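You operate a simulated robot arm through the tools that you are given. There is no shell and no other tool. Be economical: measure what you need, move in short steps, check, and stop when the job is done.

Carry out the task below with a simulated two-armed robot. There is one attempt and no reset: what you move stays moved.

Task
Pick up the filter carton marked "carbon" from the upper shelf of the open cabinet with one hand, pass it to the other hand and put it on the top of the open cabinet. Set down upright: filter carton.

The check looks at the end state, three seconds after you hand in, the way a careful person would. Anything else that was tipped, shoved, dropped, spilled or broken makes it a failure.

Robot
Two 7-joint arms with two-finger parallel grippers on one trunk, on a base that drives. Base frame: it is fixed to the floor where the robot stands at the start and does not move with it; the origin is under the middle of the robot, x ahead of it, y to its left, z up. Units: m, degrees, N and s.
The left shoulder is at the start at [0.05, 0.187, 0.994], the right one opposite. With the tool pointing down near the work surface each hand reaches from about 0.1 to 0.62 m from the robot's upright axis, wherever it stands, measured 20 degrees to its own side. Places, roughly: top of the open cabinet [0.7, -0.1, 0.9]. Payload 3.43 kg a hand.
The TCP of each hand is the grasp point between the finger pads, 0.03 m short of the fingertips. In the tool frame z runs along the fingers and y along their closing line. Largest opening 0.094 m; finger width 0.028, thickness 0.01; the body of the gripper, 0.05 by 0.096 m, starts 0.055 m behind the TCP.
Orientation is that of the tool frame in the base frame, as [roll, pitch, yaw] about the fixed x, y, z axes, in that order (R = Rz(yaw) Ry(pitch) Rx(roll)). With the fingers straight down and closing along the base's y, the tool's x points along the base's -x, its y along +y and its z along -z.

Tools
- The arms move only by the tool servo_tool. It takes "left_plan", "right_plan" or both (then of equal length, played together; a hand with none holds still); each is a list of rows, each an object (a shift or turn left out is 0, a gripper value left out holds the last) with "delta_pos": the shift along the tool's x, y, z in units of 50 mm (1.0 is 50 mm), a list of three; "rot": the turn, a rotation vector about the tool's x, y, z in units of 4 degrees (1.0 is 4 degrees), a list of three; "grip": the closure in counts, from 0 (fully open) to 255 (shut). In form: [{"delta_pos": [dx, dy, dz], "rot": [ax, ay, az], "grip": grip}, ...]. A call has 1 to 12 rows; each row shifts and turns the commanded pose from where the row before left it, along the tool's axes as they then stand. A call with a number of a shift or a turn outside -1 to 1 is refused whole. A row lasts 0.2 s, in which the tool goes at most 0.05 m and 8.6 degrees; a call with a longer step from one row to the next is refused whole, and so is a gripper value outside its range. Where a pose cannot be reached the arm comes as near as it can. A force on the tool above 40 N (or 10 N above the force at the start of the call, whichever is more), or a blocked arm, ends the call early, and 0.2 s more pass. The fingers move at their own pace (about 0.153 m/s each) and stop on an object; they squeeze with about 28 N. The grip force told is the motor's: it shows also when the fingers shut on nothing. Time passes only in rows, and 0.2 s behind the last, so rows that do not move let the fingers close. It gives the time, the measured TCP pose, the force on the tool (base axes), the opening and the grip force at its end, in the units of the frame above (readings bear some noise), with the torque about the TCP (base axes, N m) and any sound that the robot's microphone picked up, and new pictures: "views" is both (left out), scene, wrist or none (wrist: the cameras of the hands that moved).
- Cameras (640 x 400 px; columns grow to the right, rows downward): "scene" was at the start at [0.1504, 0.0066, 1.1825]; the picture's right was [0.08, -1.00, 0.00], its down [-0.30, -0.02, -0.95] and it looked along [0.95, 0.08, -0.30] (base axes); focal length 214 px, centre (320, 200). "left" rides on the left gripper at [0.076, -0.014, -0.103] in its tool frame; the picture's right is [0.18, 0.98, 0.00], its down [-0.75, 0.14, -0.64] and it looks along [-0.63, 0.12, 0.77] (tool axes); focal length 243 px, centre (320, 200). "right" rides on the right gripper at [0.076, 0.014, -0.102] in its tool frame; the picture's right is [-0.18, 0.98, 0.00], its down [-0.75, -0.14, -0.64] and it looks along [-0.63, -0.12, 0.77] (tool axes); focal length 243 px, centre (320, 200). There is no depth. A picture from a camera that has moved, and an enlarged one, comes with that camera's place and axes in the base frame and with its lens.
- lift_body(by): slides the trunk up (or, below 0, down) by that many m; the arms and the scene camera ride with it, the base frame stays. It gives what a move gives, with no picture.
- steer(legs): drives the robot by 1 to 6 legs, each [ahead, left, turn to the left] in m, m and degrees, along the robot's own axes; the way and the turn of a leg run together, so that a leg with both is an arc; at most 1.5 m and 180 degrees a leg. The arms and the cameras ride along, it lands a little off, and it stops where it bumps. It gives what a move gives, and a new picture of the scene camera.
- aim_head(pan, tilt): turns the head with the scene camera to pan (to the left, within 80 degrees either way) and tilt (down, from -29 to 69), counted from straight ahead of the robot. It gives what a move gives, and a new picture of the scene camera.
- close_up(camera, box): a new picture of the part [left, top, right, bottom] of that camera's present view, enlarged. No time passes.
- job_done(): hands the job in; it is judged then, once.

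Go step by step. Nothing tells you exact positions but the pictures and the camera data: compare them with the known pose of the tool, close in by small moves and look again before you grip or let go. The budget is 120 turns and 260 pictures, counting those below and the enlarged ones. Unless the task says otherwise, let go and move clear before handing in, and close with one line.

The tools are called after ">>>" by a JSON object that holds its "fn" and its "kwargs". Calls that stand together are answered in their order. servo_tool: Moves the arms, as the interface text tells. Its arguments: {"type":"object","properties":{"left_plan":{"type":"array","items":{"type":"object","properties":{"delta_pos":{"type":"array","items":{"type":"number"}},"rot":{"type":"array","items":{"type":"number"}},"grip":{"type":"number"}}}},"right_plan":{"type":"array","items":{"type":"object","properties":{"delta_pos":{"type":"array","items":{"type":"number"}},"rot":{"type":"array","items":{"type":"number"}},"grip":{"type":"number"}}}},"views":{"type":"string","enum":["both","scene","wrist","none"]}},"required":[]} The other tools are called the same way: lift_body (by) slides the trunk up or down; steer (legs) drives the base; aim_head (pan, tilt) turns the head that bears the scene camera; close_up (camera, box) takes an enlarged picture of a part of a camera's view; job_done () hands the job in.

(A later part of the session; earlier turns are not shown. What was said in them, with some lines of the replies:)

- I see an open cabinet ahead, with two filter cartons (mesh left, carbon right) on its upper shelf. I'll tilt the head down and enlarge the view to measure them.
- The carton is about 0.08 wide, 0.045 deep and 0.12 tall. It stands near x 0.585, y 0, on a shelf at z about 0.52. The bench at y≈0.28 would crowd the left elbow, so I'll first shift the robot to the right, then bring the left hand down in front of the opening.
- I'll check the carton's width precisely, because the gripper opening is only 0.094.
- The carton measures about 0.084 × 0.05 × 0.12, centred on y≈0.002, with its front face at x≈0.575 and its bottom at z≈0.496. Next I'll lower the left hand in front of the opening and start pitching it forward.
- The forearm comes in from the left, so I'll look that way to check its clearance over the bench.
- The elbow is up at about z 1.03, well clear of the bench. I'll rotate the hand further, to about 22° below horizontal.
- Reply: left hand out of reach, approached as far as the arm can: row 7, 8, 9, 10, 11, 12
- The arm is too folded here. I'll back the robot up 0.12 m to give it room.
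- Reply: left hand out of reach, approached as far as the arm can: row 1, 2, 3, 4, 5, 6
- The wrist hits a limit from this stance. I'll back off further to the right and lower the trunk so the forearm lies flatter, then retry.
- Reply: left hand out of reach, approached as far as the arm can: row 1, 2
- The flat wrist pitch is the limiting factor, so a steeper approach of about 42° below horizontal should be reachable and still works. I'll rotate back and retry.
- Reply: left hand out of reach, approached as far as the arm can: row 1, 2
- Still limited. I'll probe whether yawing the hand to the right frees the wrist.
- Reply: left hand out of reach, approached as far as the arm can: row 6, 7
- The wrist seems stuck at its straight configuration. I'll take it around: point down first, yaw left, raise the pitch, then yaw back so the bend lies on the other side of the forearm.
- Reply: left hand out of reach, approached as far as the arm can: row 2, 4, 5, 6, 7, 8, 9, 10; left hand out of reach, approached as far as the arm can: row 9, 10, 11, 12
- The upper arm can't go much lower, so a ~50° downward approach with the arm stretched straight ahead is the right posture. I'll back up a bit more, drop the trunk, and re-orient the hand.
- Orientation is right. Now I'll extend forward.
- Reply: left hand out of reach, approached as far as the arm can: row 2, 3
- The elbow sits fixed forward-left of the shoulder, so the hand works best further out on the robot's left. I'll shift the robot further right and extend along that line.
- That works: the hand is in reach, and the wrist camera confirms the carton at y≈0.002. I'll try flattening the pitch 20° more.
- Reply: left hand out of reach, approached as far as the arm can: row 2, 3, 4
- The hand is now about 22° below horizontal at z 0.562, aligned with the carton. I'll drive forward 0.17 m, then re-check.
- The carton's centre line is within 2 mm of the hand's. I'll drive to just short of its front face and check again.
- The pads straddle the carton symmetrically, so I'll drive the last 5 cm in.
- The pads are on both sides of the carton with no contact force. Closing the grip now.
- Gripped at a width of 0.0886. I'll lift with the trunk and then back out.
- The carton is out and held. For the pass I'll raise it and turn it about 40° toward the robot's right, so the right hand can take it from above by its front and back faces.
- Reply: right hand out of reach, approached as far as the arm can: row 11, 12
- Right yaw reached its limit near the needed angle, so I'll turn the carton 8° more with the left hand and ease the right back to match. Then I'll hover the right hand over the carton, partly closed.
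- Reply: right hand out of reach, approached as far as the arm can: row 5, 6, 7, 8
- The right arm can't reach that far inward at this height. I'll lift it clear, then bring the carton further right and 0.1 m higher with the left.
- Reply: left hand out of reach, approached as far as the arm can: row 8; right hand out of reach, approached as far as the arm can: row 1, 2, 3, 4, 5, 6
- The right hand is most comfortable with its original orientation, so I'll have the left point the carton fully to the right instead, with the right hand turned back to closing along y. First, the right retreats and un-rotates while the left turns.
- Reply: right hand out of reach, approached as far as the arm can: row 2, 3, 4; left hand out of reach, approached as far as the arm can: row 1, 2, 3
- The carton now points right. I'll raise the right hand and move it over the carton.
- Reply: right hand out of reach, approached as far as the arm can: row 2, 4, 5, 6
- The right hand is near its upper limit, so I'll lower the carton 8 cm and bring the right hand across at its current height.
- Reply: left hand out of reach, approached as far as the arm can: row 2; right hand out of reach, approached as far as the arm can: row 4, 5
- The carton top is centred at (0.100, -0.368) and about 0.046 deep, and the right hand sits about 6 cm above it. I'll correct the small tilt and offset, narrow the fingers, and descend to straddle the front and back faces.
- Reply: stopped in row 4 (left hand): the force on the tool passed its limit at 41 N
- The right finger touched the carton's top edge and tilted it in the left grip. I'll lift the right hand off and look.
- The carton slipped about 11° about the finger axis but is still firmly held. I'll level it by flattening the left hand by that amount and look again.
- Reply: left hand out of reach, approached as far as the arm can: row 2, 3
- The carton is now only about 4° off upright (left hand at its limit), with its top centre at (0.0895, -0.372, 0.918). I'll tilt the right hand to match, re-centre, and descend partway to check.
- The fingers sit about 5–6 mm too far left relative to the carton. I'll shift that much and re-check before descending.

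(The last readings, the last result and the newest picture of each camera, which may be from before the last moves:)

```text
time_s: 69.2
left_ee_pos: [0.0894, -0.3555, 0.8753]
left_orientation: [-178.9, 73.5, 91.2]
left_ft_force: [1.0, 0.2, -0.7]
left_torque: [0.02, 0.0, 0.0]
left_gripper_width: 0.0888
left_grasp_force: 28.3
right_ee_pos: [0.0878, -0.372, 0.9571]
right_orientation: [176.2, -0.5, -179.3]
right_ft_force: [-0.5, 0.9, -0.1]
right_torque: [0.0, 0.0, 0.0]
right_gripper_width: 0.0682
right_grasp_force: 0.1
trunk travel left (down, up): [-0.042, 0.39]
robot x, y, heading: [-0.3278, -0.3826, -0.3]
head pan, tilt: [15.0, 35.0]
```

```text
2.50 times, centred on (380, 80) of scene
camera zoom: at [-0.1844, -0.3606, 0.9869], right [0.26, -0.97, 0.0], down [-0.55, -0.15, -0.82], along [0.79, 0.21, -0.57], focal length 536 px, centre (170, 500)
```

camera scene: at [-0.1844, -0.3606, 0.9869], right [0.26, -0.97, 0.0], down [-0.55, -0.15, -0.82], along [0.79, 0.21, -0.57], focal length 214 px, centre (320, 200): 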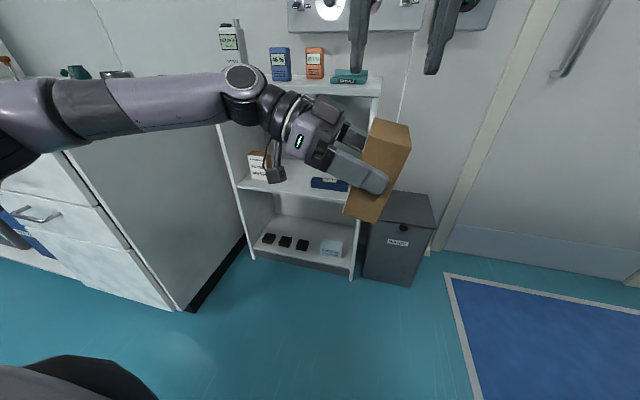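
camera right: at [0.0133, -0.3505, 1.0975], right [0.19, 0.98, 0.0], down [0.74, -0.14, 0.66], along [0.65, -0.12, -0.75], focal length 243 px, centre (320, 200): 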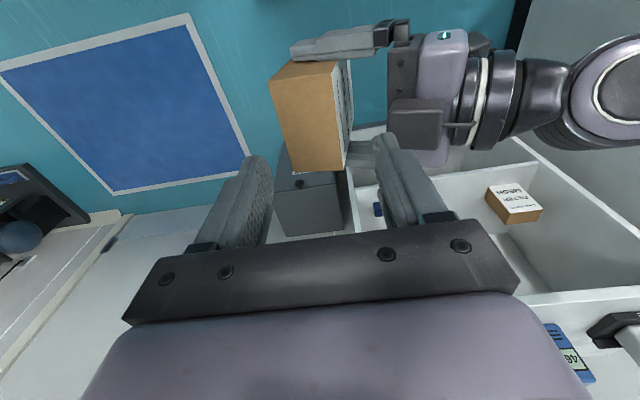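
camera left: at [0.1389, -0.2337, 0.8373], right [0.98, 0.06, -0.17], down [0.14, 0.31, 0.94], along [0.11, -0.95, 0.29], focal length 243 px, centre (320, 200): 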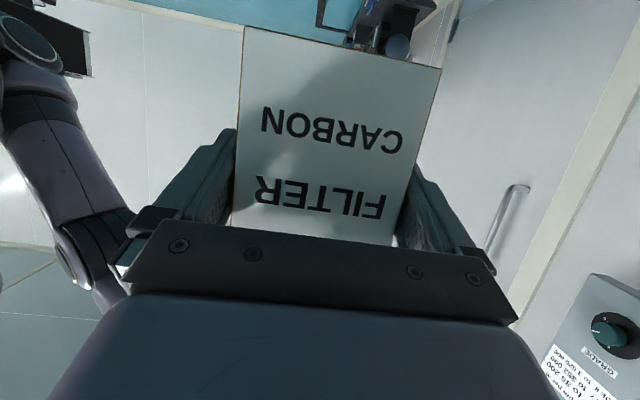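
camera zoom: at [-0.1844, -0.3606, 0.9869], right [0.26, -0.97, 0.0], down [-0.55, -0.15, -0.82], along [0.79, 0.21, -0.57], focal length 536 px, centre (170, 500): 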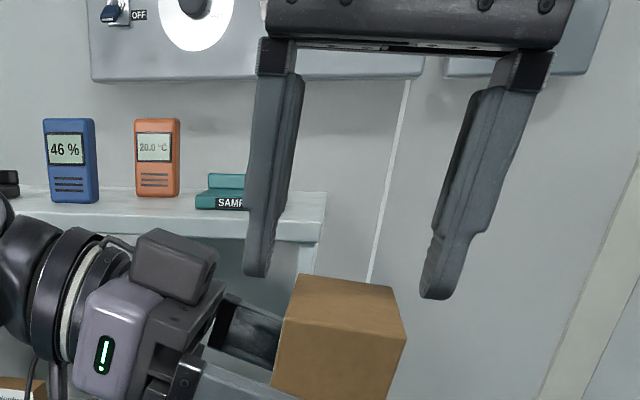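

Centred now, so I'll descend halfway and check.

>>> {"fn": "servo_tool", "kwargs": {"right_plan": [{"delta_pos": [0, 0, 0.3]}, {"delta_pos": [0, 0, 0.3]}, {}], "views": "none"}}

>>> {"fn": "close_up", "kwargs": {"camera": "scene", "box": [280, 0, 480, 160]}}

```text
time_s: 70.0
left_ee_pos: [0.089, -0.3546, 0.8745]
left_orientation: [-178.9, 73.6, 91.4]
left_ft_force: [0.0, 0.1, -2.0]
left_torque: [0.01, -0.01, 0.0]
left_gripper_width: 0.089
left_grasp_force: 28.0
right_ee_pos: [0.0869, -0.3706, 0.9275]
right_orientation: [176.3, -0.6, -179.3]
right_ft_force: [0.1, 0.2, -0.4]
right_torque: [0.0, 0.02, 0.0]
right_gripper_width: 0.0683
right_grasp_force: 0.0
trunk travel left (down, up): [-0.042, 0.39]
robot x, y, heading: [-0.3275, -0.3793, -0.4]
head pan, tilt: [15.0, 35.0]
```

```text
2.50 times, centred on (380, 80) of scene
camera zoom: at [-0.1843, -0.3606, 0.9869], right [0.26, -0.97, 0.0], down [-0.55, -0.15, -0.82], along [0.79, 0.21, -0.57], focal length 536 px, centre (170, 500)
```

zoom: 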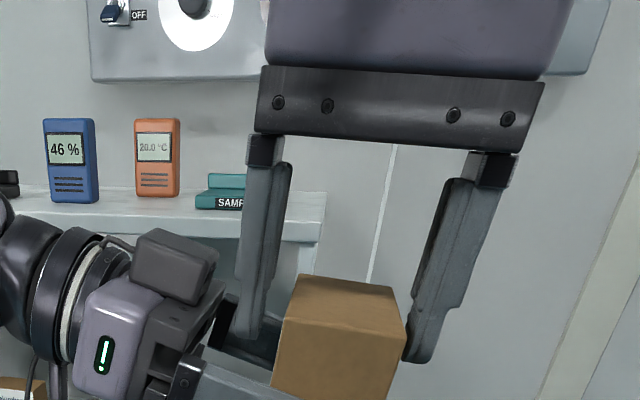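

The fingers straddle the carton with no contact. I'll descend 2.5 cm more and close the right gripper.

>>> {"fn": "servo_tool", "kwargs": {"right_plan": [{"delta_pos": [0, 0, 0.25]}, {"delta_pos": [0, 0, 0.25]}, {}, {"grip": 255}, {"grip": 255}, {"grip": 255}], "views": "both"}}

```text
time_s: 71.4
left_ee_pos: [0.09, -0.354, 0.8758]
left_orientation: [-178.7, 73.4, 91.4]
left_ft_force: [-4.1, 25.3, -4.4]
left_torque: [-0.48, -0.15, 0.01]
left_gripper_width: 0.0892
left_grasp_force: 28.0
right_ee_pos: [0.0876, -0.3708, 0.9039]
right_orientation: [176.6, -0.5, -179.6]
right_ft_force: [3.9, -24.6, 1.9]
right_torque: [-0.14, 0.07, -0.1]
right_gripper_width: 0.0543
right_grasp_force: 28.1
trunk travel left (down, up): [-0.042, 0.39]
robot x, y, heading: [-0.3297, -0.3848, -0.1]
head pan, tilt: [15.0, 35.0]
camera scene: at [-0.1844, -0.3606, 0.9869], right [0.26, -0.97, 0.0], down [-0.55, -0.15, -0.82], along [0.79, 0.21, -0.57], focal length 214 px, centre (320, 200)
camera right: at [0.0122, -0.3612, 1.007], right [0.18, 0.98, 0.06], down [0.76, -0.17, 0.63], along [0.63, -0.07, -0.78], focal length 243 px, centre (320, 200)
```

scene: 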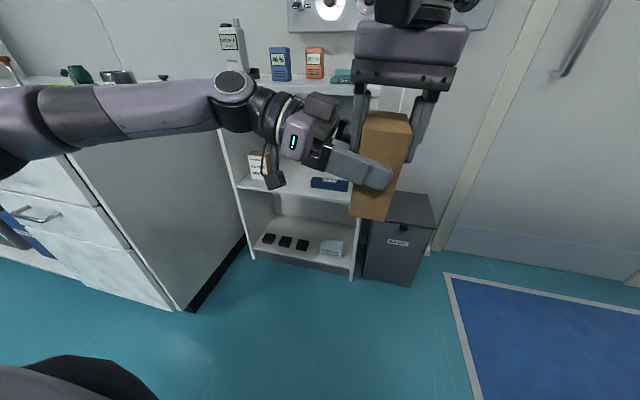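
right: 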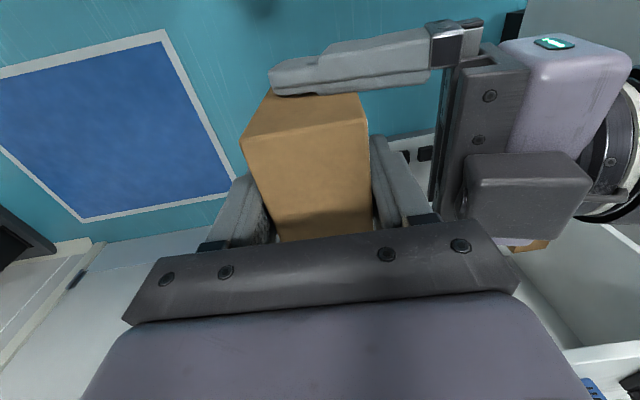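

Only the outer finger seems to be pressing (25 N sideways). I'll let the right hand shift outward a few mm so both pads seat.

>>> {"fn": "servo_tool", "kwargs": {"right_plan": [{"delta_pos": [0, -0.04, 0], "grip": 255}, {"delta_pos": [0, -0.04, 0]}, {}], "views": "none"}}

```text
time_s: 72.2
left_ee_pos: [0.0878, -0.3563, 0.8747]
left_orientation: [-178.5, 73.3, 91.4]
left_ft_force: [-3.5, -2.8, -10.2]
left_torque: [0.5, -0.22, 0.62]
left_gripper_width: 0.0892
left_grasp_force: 28.0
right_ee_pos: [0.0863, -0.3713, 0.9015]
right_orientation: [176.1, -0.3, -179.3]
right_ft_force: [4.6, 2.5, 8.3]
right_torque: [-0.28, 0.13, -0.68]
right_gripper_width: 0.0542
right_grasp_force: 27.7
trunk travel left (down, up): [-0.042, 0.39]
robot x, y, heading: [-0.3255, -0.384, -0.5]
head pan, tilt: [15.0, 35.0]
```

Both pads are now seated evenly (width 0.0542). Opening the left hand.

>>> {"fn": "servo_tool", "kwargs": {"left_plan": [{"grip": 0}, {"grip": 0}, {"grip": 0}], "views": "both"}}

```text
time_s: 73.0
left_ee_pos: [0.0887, -0.3543, 0.8753]
left_orientation: [-178.7, 73.5, 91.3]
left_ft_force: [0.5, -0.4, 1.2]
left_torque: [-0.02, 0.01, -0.01]
left_gripper_width: 0.0939
left_grasp_force: 0.1
right_ee_pos: [0.0872, -0.3723, 0.9017]
right_orientation: [176.2, -0.5, -179.4]
right_ft_force: [0.2, 0.2, -0.3]
right_torque: [-0.01, 0.0, 0.01]
right_gripper_width: 0.054
right_grasp_force: 28.2
trunk travel left (down, up): [-0.042, 0.39]
robot x, y, heading: [-0.3252, -0.3809, -0.2]
head pan, tilt: [15.0, 35.0]
camera scene: at [-0.1844, -0.3606, 0.9869], right [0.26, -0.97, 0.0], down [-0.55, -0.15, -0.82], along [0.79, 0.21, -0.57], focal length 214 px, centre (320, 200)
camera left: at [0.0757, -0.2342, 0.8315], right [0.98, 0.06, -0.18], down [0.15, 0.4, 0.9], along [0.12, -0.91, 0.39], focal length 243 px, centre (320, 200)
```

scene: 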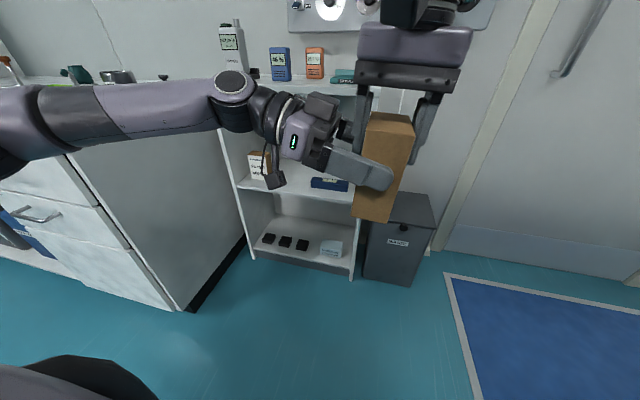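
left: 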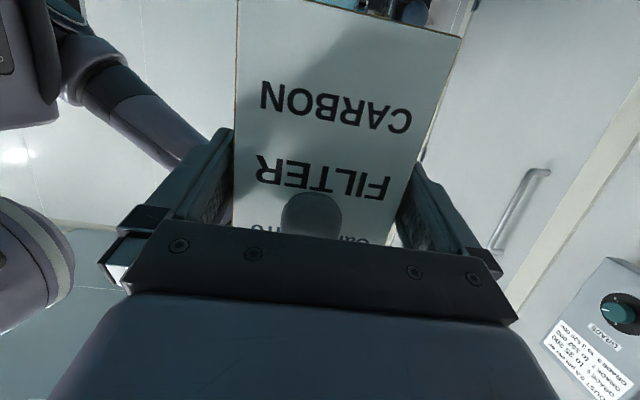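

The right hand holds the carton alone. I'll retract the left hand straight back.

>>> {"fn": "servo_tool", "kwargs": {"left_plan": [{"delta_pos": [0, 0, -0.4]}, {"delta_pos": [0, 0, -0.6]}, {"delta_pos": [0, 0, -0.8]}, {"delta_pos": [0, 0, -0.8]}, {"delta_pos": [0, 0, -0.8]}, {"delta_pos": [0, 0, -0.8]}], "views": "scene"}}

```text
time_s: 74.4
left_ee_pos: [0.0885, -0.1562, 0.9389]
left_orientation: [-178.5, 73.6, 91.5]
left_ft_force: [-0.4, 0.1, 1.0]
left_torque: [-0.02, 0.0, -0.02]
left_gripper_width: 0.0941
left_grasp_force: 0.0
left hand out of reach, approached as far as the arm can: row 5
right_ee_pos: [0.0868, -0.3732, 0.901]
right_orientation: [176.4, -0.4, -179.4]
right_ft_force: [0.8, -0.2, -0.2]
right_torque: [0.0, 0.01, 0.0]
right_gripper_width: 0.0539
right_grasp_force: 27.9
trunk travel left (down, up): [-0.042, 0.39]
robot x, y, heading: [-0.3278, -0.3806, -0.1]
head pan, tilt: [15.0, 35.0]
camera scene: at [-0.1844, -0.3606, 0.9869], right [0.26, -0.97, 0.0], down [-0.55, -0.15, -0.82], along [0.79, 0.21, -0.57], focal length 214 px, centre (320, 200)
```

scene: 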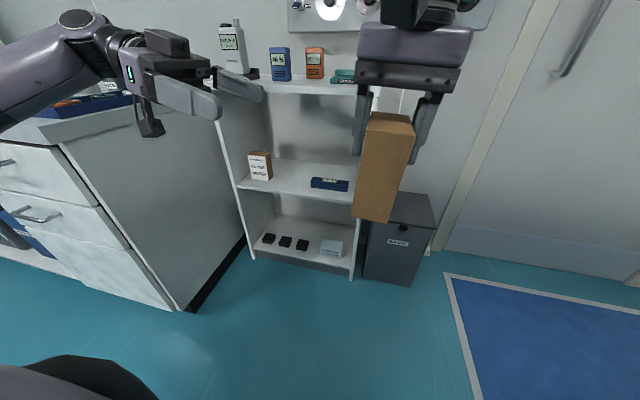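

The carton is handed over. I'll raise the trunk well above the cabinet top, straighten the right hand, and look ahead.

>>> {"fn": "lift_body", "kwargs": {"by": 0.22}}

>>> {"fn": "servo_tool", "kwargs": {"right_plan": [{"rot": [0.93, 0, 0]}, {}], "views": "none"}}

>>> {"fn": "aim_head", "kwargs": {"pan": 0, "tilt": 35}}

```text
time_s: 76.7
left_ee_pos: [0.0899, -0.1565, 1.1587]
left_orientation: [-178.7, 73.6, 91.3]
left_ft_force: [-0.5, 0.8, -0.4]
left_torque: [0.01, 0.02, 0.02]
left_gripper_width: 0.0942
left_grasp_force: 0.0
right_ee_pos: [0.0858, -0.3723, 1.1217]
right_orientation: [176.3, -0.5, -179.4]
right_ft_force: [0.5, 0.0, -0.8]
right_torque: [0.02, 0.01, -0.01]
right_gripper_width: 0.0542
right_grasp_force: 28.3
trunk travel left (down, up): [-0.262, 0.17]
robot x, y, heading: [-0.3268, -0.3817, -0.3]
head pan, tilt: [15.0, 35.0]
```

```text
time_s: 77.3
left_ee_pos: [0.0896, -0.157, 1.1588]
left_orientation: [-178.6, 73.6, 91.3]
left_ft_force: [0.1, 0.0, 0.1]
left_torque: [0.02, -0.04, 0.02]
left_gripper_width: 0.0942
left_grasp_force: 0.0
right_ee_pos: [0.0859, -0.3738, 1.1203]
right_orientation: [-179.9, -0.5, -179.3]
right_ft_force: [-0.4, 1.3, -1.3]
right_torque: [-0.03, 0.02, 0.0]
right_gripper_width: 0.054
right_grasp_force: 27.6
trunk travel left (down, up): [-0.262, 0.17]
robot x, y, heading: [-0.3295, -0.3803, -0.1]
head pan, tilt: [15.0, 35.0]
```

```text
time_s: 78.1
left_ee_pos: [0.09, -0.1577, 1.1577]
left_orientation: [-178.5, 73.7, 91.3]
left_ft_force: [0.6, -0.2, 0.3]
left_torque: [-0.03, -0.03, 0.03]
left_gripper_width: 0.0941
left_grasp_force: 0.1
right_ee_pos: [0.0865, -0.3718, 1.1198]
right_orientation: [-179.9, -0.6, -179.3]
right_ft_force: [0.1, -0.3, -1.1]
right_torque: [0.02, 0.05, 0.01]
right_gripper_width: 0.0539
right_grasp_force: 27.6
trunk travel left (down, up): [-0.262, 0.17]
robot x, y, heading: [-0.33, -0.3805, -0.3]
head pan, tilt: [0.0, 35.0]
camera scene: at [-0.1814, -0.3833, 1.2069], right [0.0, -1.0, 0.0], down [-0.57, 0.0, -0.82], along [0.82, 0.0, -0.57], focal length 214 px, centre (320, 200)
```

scene: 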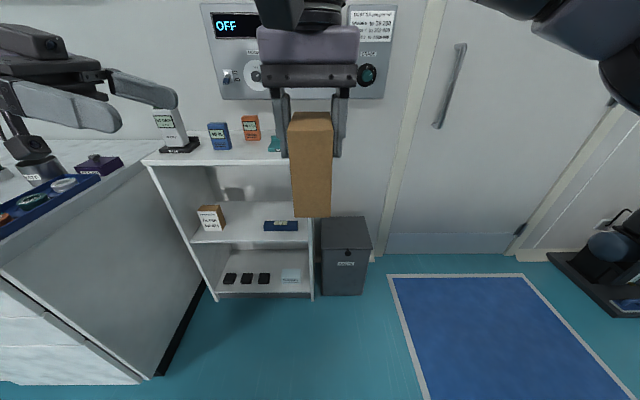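

The carton hangs upright with its bottom about 0.098 below the TCP. I'll drive to the front of the cabinet.

>>> {"fn": "steer", "kwargs": {"legs": [[0, 0.29, 0], [0.34, 0, 0]]}}

>>> {"fn": "aim_head", "kwargs": {"pan": 0, "tilt": 50}}

```text
time_s: 83.0
left_ee_pos: [0.4232, 0.1376, 1.1587]
left_orientation: [-178.5, 73.6, 91.4]
left_ft_force: [0.2, -0.7, 0.1]
left_torque: [0.01, 0.02, 0.0]
left_gripper_width: 0.094
left_grasp_force: 0.0
right_ee_pos: [0.4215, -0.0783, 1.1212]
right_orientation: [-180.0, -0.5, -179.4]
right_ft_force: [0.1, -0.9, -1.1]
right_torque: [-0.01, 0.0, 0.02]
right_gripper_width: 0.0538
right_grasp_force: 28.0
trunk travel left (down, up): [-0.262, 0.17]
robot x, y, heading: [0.0083, -0.0862, -0.5]
head pan, tilt: [0.0, 35.0]
camera scene: at [0.1524, -0.0894, 1.2069], right [0.0, -1.0, 0.0], down [-0.57, 0.0, -0.82], along [0.82, 0.0, -0.57], focal length 214 px, centre (320, 200)
```

scene: 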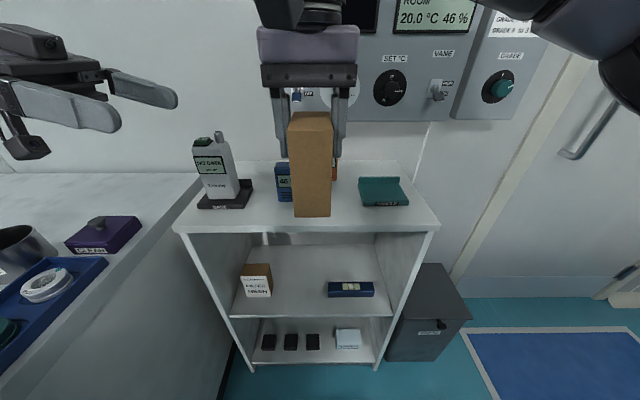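

```text
time_s: 83.8
left_ee_pos: [0.4235, 0.1378, 1.1599]
left_orientation: [-178.6, 73.6, 91.1]
left_ft_force: [-0.4, -0.3, -0.2]
left_torque: [-0.06, -0.04, -0.02]
left_gripper_width: 0.094
left_grasp_force: 0.0
right_ee_pos: [0.4209, -0.0778, 1.1209]
right_orientation: [179.9, -0.5, -179.3]
right_ft_force: [0.0, -0.1, -1.3]
right_torque: [0.0, -0.01, 0.01]
right_gripper_width: 0.0539
right_grasp_force: 28.4
trunk travel left (down, up): [-0.262, 0.17]
robot x, y, heading: [0.0097, -0.0881, -0.6]
head pan, tilt: [0.0, 50.0]
camera scene: at [0.1411, -0.0893, 1.1853], right [0.0, -1.0, 0.0], down [-0.77, 0.0, -0.64], along [0.64, 0.0, -0.77], focal length 214 px, centre (320, 200)
```

scene: 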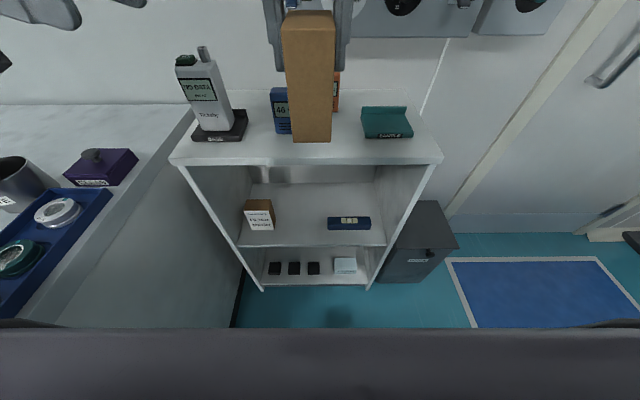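

The free spot is around (0.555, -0.12), between the blue meter and the teal sample tray, with the top at z≈0.89. I'll move over it, still high.

>>> {"fn": "servo_tool", "kwargs": {"right_plan": [{"delta_pos": [-0.536, -0.168, 0.2]}, {"delta_pos": [-0.536, -0.168, 0.2]}, {"delta_pos": [-0.536, -0.168, 0.2]}, {"delta_pos": [-0.536, -0.168, 0.2]}, {"delta_pos": [-0.536, -0.168, 0.2]}, {}], "views": "both"}}

```text
time_s: 85.2
left_ee_pos: [0.4221, 0.1377, 1.1589]
left_orientation: [-178.7, 73.6, 91.2]
left_ft_force: [0.6, -0.3, -0.8]
left_torque: [0.0, 0.0, 0.0]
left_gripper_width: 0.0941
left_grasp_force: 0.0
right_ee_pos: [0.5557, -0.1252, 1.0722]
right_orientation: [179.8, -0.4, -180.0]
right_ft_force: [0.1, 0.0, -1.4]
right_torque: [0.0, -0.01, 0.01]
right_gripper_width: 0.0538
right_grasp_force: 27.9
trunk travel left (down, up): [-0.262, 0.17]
robot x, y, heading: [0.0079, -0.09, -0.5]
head pan, tilt: [0.0, 50.0]
camera scene: at [0.141, -0.0896, 1.1852], right [-0.01, -1.0, 0.0], down [-0.77, 0.0, -0.64], along [0.64, 0.0, -0.77], focal length 214 px, centre (320, 200)
camera right: at [0.4809, -0.1109, 1.1752], right [0.18, 0.98, 0.0], down [0.76, -0.14, 0.63], along [0.62, -0.12, -0.77], focal length 243 px, centre (320, 200)
```

scene: 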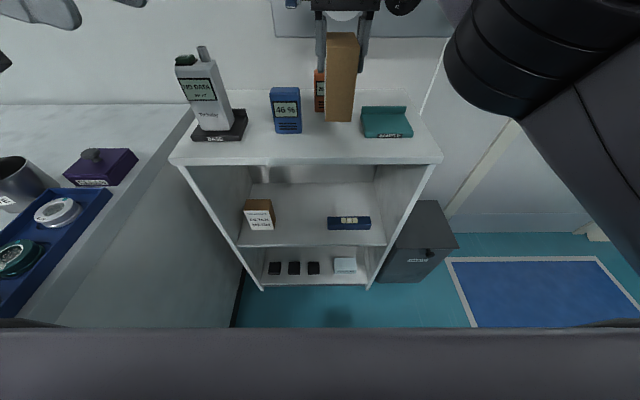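
right: 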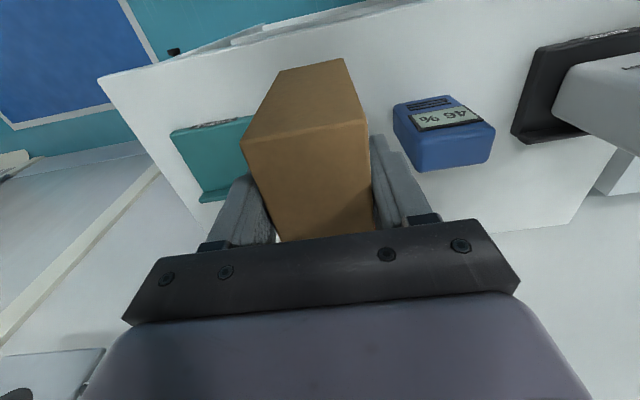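

Clear on both sides. I'll lower to just above the surface.

>>> {"fn": "servo_tool", "kwargs": {"right_plan": [{"delta_pos": [0, 0, 0.4]}, {"delta_pos": [0, 0, 0.4]}, {"delta_pos": [0, 0, 0.4]}, {}], "views": "scene"}}

>>> {"fn": "close_up", "kwargs": {"camera": "scene", "box": [230, 20, 450, 180]}}

```text
time_s: 86.2
left_ee_pos: [0.4241, 0.1369, 1.1586]
left_orientation: [-178.6, 73.6, 91.1]
left_ft_force: [-0.3, -0.8, 0.3]
left_torque: [-0.01, -0.02, -0.03]
left_gripper_width: 0.0939
left_grasp_force: 0.0
right_ee_pos: [0.5553, -0.1174, 1.0217]
right_orientation: [-179.8, -0.5, -179.5]
right_ft_force: [-0.1, -0.8, -1.7]
right_torque: [0.0, 0.01, -0.01]
right_gripper_width: 0.054
right_grasp_force: 27.9
right hand out of reach, approached as far as the arm can: row 1, 2
trunk travel left (down, up): [-0.262, 0.17]
robot x, y, heading: [0.0085, -0.0886, -0.3]
head pan, tilt: [0.0, 50.0]
camera scene: at [0.141, -0.0896, 1.1852], right [0.0, -1.0, 0.0], down [-0.77, 0.0, -0.64], along [0.64, 0.0, -0.77], focal length 214 px, centre (320, 200)
```

scene: 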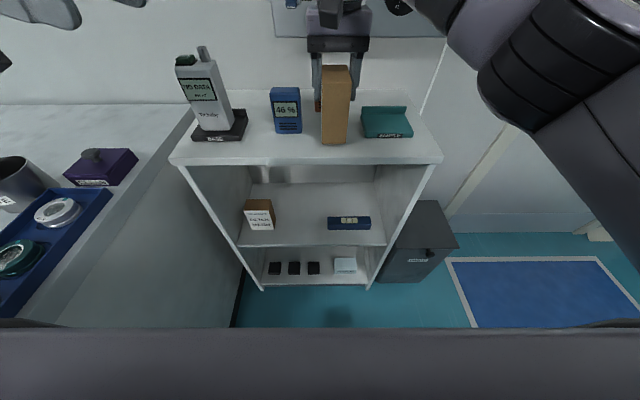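

```text
2.50 times, centred on (340, 100) of scene
camera zoom: at [0.141, -0.0896, 1.1852], right [0.0, -1.0, 0.0], down [-0.77, 0.0, -0.64], along [0.64, 0.0, -0.77], focal length 536 px, centre (270, 450)
```

zoom: 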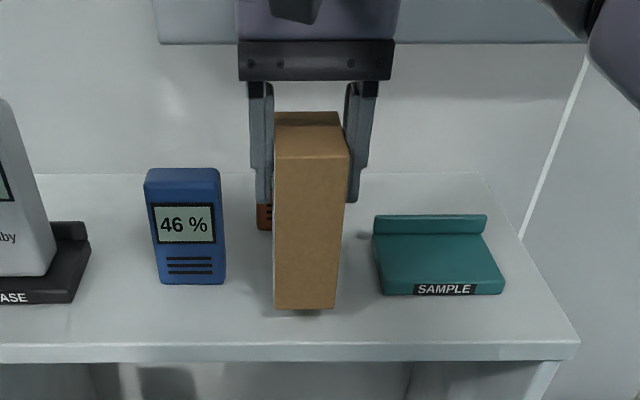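

I'll lower with the trunk, since the arm is near its limit here: first 2 cm, then small steps watching the force.

>>> {"fn": "lift_body", "kwargs": {"by": -0.022}}

>>> {"fn": "close_up", "kwargs": {"camera": "scene", "box": [270, 40, 430, 160]}}

```text
time_s: 86.9
left_ee_pos: [0.4229, 0.1372, 1.1383]
left_orientation: [-178.9, 73.6, 91.1]
left_ft_force: [-0.6, 0.1, -0.1]
left_torque: [-0.01, 0.03, 0.0]
left_gripper_width: 0.094
left_grasp_force: 0.0
right_ee_pos: [0.557, -0.1186, 1.0026]
right_orientation: [-180.0, -0.2, -179.5]
right_ft_force: [0.4, 0.5, 5.4]
right_torque: [0.04, -0.37, 0.02]
right_gripper_width: 0.0542
right_grasp_force: 27.8
trunk travel left (down, up): [-0.24, 0.192]
robot x, y, heading: [0.0075, -0.0869, -0.3]
head pan, tilt: [0.0, 50.0]
```

```text
3.33 times, centred on (350, 100) of scene
camera zoom: at [0.1405, -0.0893, 1.1634], right [0.0, -1.0, 0.0], down [-0.77, 0.0, -0.64], along [0.64, 0.0, -0.77], focal length 715 px, centre (220, 533)
```

zoom: 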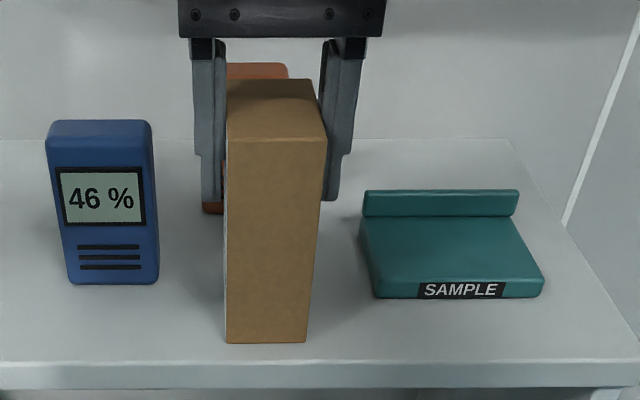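

The far bottom edge is touching (about 6 N). I'll go down a few millimetres more so the carton settles flat.

>>> {"fn": "lift_body", "kwargs": {"by": -0.003}}

>>> {"fn": "close_up", "kwargs": {"camera": "right", "box": [120, 0, 520, 260]}}

```text
time_s: 87.4
left_ee_pos: [0.4217, 0.1386, 1.1343]
left_orientation: [-179.1, 73.8, 91.0]
left_ft_force: [0.8, -0.2, 0.7]
left_torque: [0.02, 0.01, -0.03]
left_gripper_width: 0.0939
left_grasp_force: 0.1
right_ee_pos: [0.5569, -0.1179, 1.0009]
right_orientation: [179.9, 0.0, -179.4]
right_ft_force: [7.5, 0.7, 28.9]
right_torque: [0.01, 0.16, 0.0]
right_gripper_width: 0.0541
right_grasp_force: 27.9
trunk travel left (down, up): [-0.237, 0.195]
robot x, y, heading: [0.0048, -0.087, -0.2]
head pan, tilt: [0.0, 50.0]
```

```text
1.54 times, centred on (320, 130) of right
camera zoom: at [0.4799, -0.1045, 1.1048], right [0.18, 0.98, 0.0], down [0.76, -0.14, 0.64], along [0.63, -0.11, -0.77], focal length 373 px, centre (320, 308)
```

zoom: 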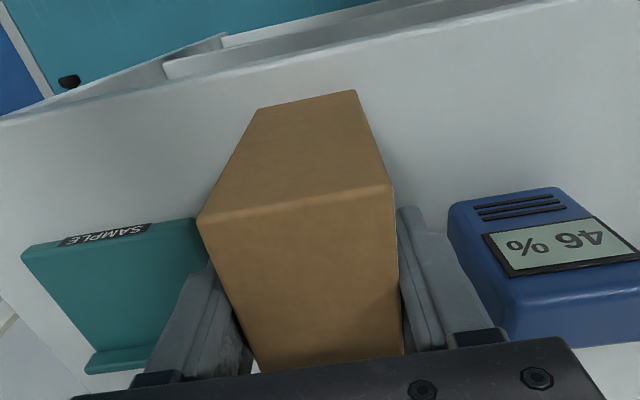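

The carton is seated flat. I'll relieve a little force and open the fingers moderately.

>>> {"fn": "lift_body", "kwargs": {"by": 0.002}}

>>> {"fn": "servo_tool", "kwargs": {"right_plan": [{"grip": 43}, {"grip": 43}, {}], "views": "scene"}}

```text
time_s: 87.9
left_ee_pos: [0.4216, 0.1373, 1.136]
left_orientation: [-178.8, 73.7, 91.0]
left_ft_force: [-0.2, -0.2, 0.4]
left_torque: [0.01, 0.0, 0.03]
left_gripper_width: 0.094
left_grasp_force: 0.0
right_ee_pos: [0.5569, -0.1183, 1.0027]
right_orientation: [180.0, -0.2, -179.5]
right_ft_force: [6.6, -0.4, 21.4]
right_torque: [0.07, -0.46, -0.02]
right_gripper_width: 0.0542
right_grasp_force: 28.2
trunk travel left (down, up): [-0.239, 0.193]
robot x, y, heading: [0.0063, -0.0898, -0.4]
head pan, tilt: [0.0, 50.0]
```

```text
time_s: 88.7
left_ee_pos: [0.4228, 0.137, 1.1362]
left_orientation: [-178.7, 73.6, 91.2]
left_ft_force: [0.9, 0.0, -0.4]
left_torque: [0.02, 0.0, 0.03]
left_gripper_width: 0.094
left_grasp_force: 0.1
right_ee_pos: [0.5565, -0.118, 1.0009]
right_orientation: [-180.0, -0.5, -179.4]
right_ft_force: [-0.1, -0.1, 0.4]
right_torque: [-0.03, 0.01, -0.03]
right_gripper_width: 0.0781
right_grasp_force: 0.0
trunk travel left (down, up): [-0.239, 0.193]
robot x, y, heading: [0.0081, -0.0909, -0.5]
head pan, tilt: [0.0, 50.0]
camera scene: at [0.1409, -0.0893, 1.1622], right [0.0, -1.0, 0.0], down [-0.77, 0.0, -0.64], along [0.64, 0.0, -0.77], focal length 214 px, centre (320, 200)
```

scene: 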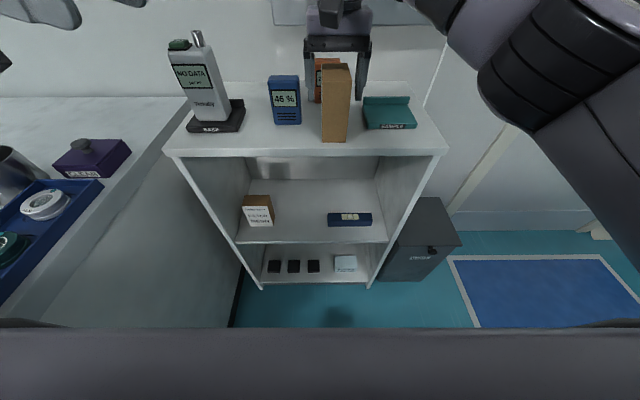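

Released with no residual force. I'll lift the hands straight up with the trunk and inspect.

>>> {"fn": "lift_body", "kwargs": {"by": 0.13}}

>>> {"fn": "steer", "kwargs": {"legs": [[-0.25, 0, 0]]}}

>>> {"fn": "aim_head", "kwargs": {"pan": 0, "tilt": 30}}

>>> {"fn": "close_up", "kwargs": {"camera": "scene", "box": [200, 140, 460, 310]}}

```text
time_s: 90.3
left_ee_pos: [0.4228, 0.1368, 1.2653]
left_orientation: [-178.6, 73.6, 91.2]
left_ft_force: [0.0, 0.3, -0.2]
left_torque: [-0.03, 0.02, 0.03]
left_gripper_width: 0.0937
left_grasp_force: 0.0
right_ee_pos: [0.5569, -0.1186, 1.1296]
right_orientation: [-180.0, -0.4, -179.4]
right_ft_force: [-0.6, -0.1, -0.5]
right_torque: [0.01, 0.0, 0.02]
right_gripper_width: 0.078
right_grasp_force: 0.1
trunk travel left (down, up): [-0.369, 0.063]
robot x, y, heading: [0.0066, -0.0877, -0.4]
head pan, tilt: [0.0, 50.0]
```

```text
time_s: 92.1
left_ee_pos: [0.1736, 0.1361, 1.2669]
left_orientation: [-178.7, 73.6, 90.6]
left_ft_force: [-0.2, -0.5, 0.4]
left_torque: [0.05, 0.0, 0.0]
left_gripper_width: 0.094
left_grasp_force: 0.1
right_ee_pos: [0.3054, -0.1204, 1.1306]
right_orientation: [-179.9, -0.5, 180.0]
right_ft_force: [-0.3, 0.4, -0.8]
right_torque: [-0.02, -0.03, -0.01]
right_gripper_width: 0.0779
right_grasp_force: 0.1
trunk travel left (down, up): [-0.369, 0.063]
robot x, y, heading: [-0.2441, -0.0851, -0.7]
head pan, tilt: [0.0, 50.0]
camera scene: at [-0.1105, -0.0882, 1.2923], right [-0.01, -1.0, 0.0], down [-0.77, 0.01, -0.64], along [0.64, -0.01, -0.77], focal length 214 px, centre (320, 200)
```

scene: 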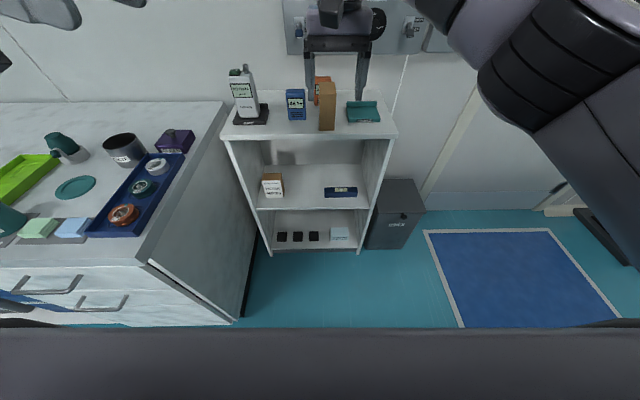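

```text
time_s: 93.0
left_ee_pos: [0.1734, 0.1345, 1.2651]
left_orientation: [-178.6, 73.5, 90.7]
left_ft_force: [0.2, -0.6, 0.5]
left_torque: [0.03, 0.01, 0.0]
left_gripper_width: 0.0939
left_grasp_force: 0.1
right_ee_pos: [0.3064, -0.121, 1.13]
right_orientation: [180.0, -0.6, 179.9]
right_ft_force: [0.1, -0.3, 0.2]
right_torque: [0.03, 0.0, -0.06]
right_gripper_width: 0.0783
right_grasp_force: 0.1
trunk travel left (down, up): [-0.369, 0.063]
robot x, y, heading: [-0.2448, -0.0866, -1.0]
head pan, tilt: [0.0, 30.0]
camera scene: at [-0.0965, -0.0884, 1.3217], right [-0.01, -1.0, 0.0], down [-0.5, 0.01, -0.87], along [0.87, -0.01, -0.5], focal length 214 px, centre (320, 200)
```

scene: 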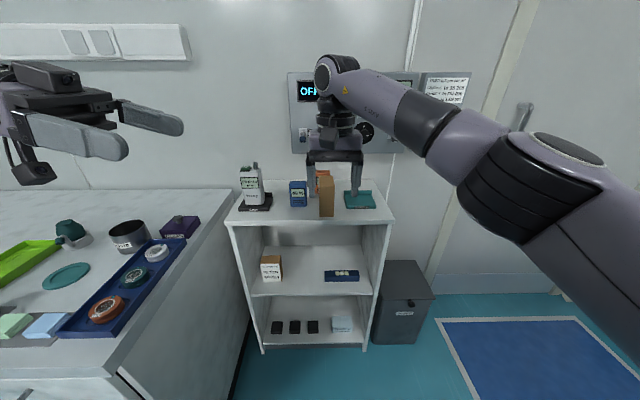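

```text
2.35 times, centred on (330, 225) of scene
camera zoom: at [-0.0965, -0.0884, 1.3217], right [-0.01, -1.0, 0.0], down [-0.5, 0.01, -0.87], along [0.87, -0.01, -0.5], focal length 505 px, centre (296, 141)
```

zoom: 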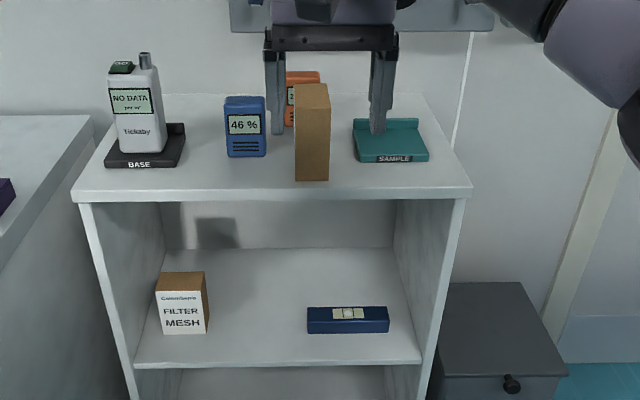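

The carbon carton stands upright and free on the cabinet top. Everything else is where it was, and both hands are clear, so I'm handing in.

>>> {"fn": "job_done", "kwargs": {}}

```text
The job is handed in.
```

The "carbon" filter carton went from the left hand to the right and now stands upright on top of the open cabinet. Nothing else looks moved, and both hands are clear.
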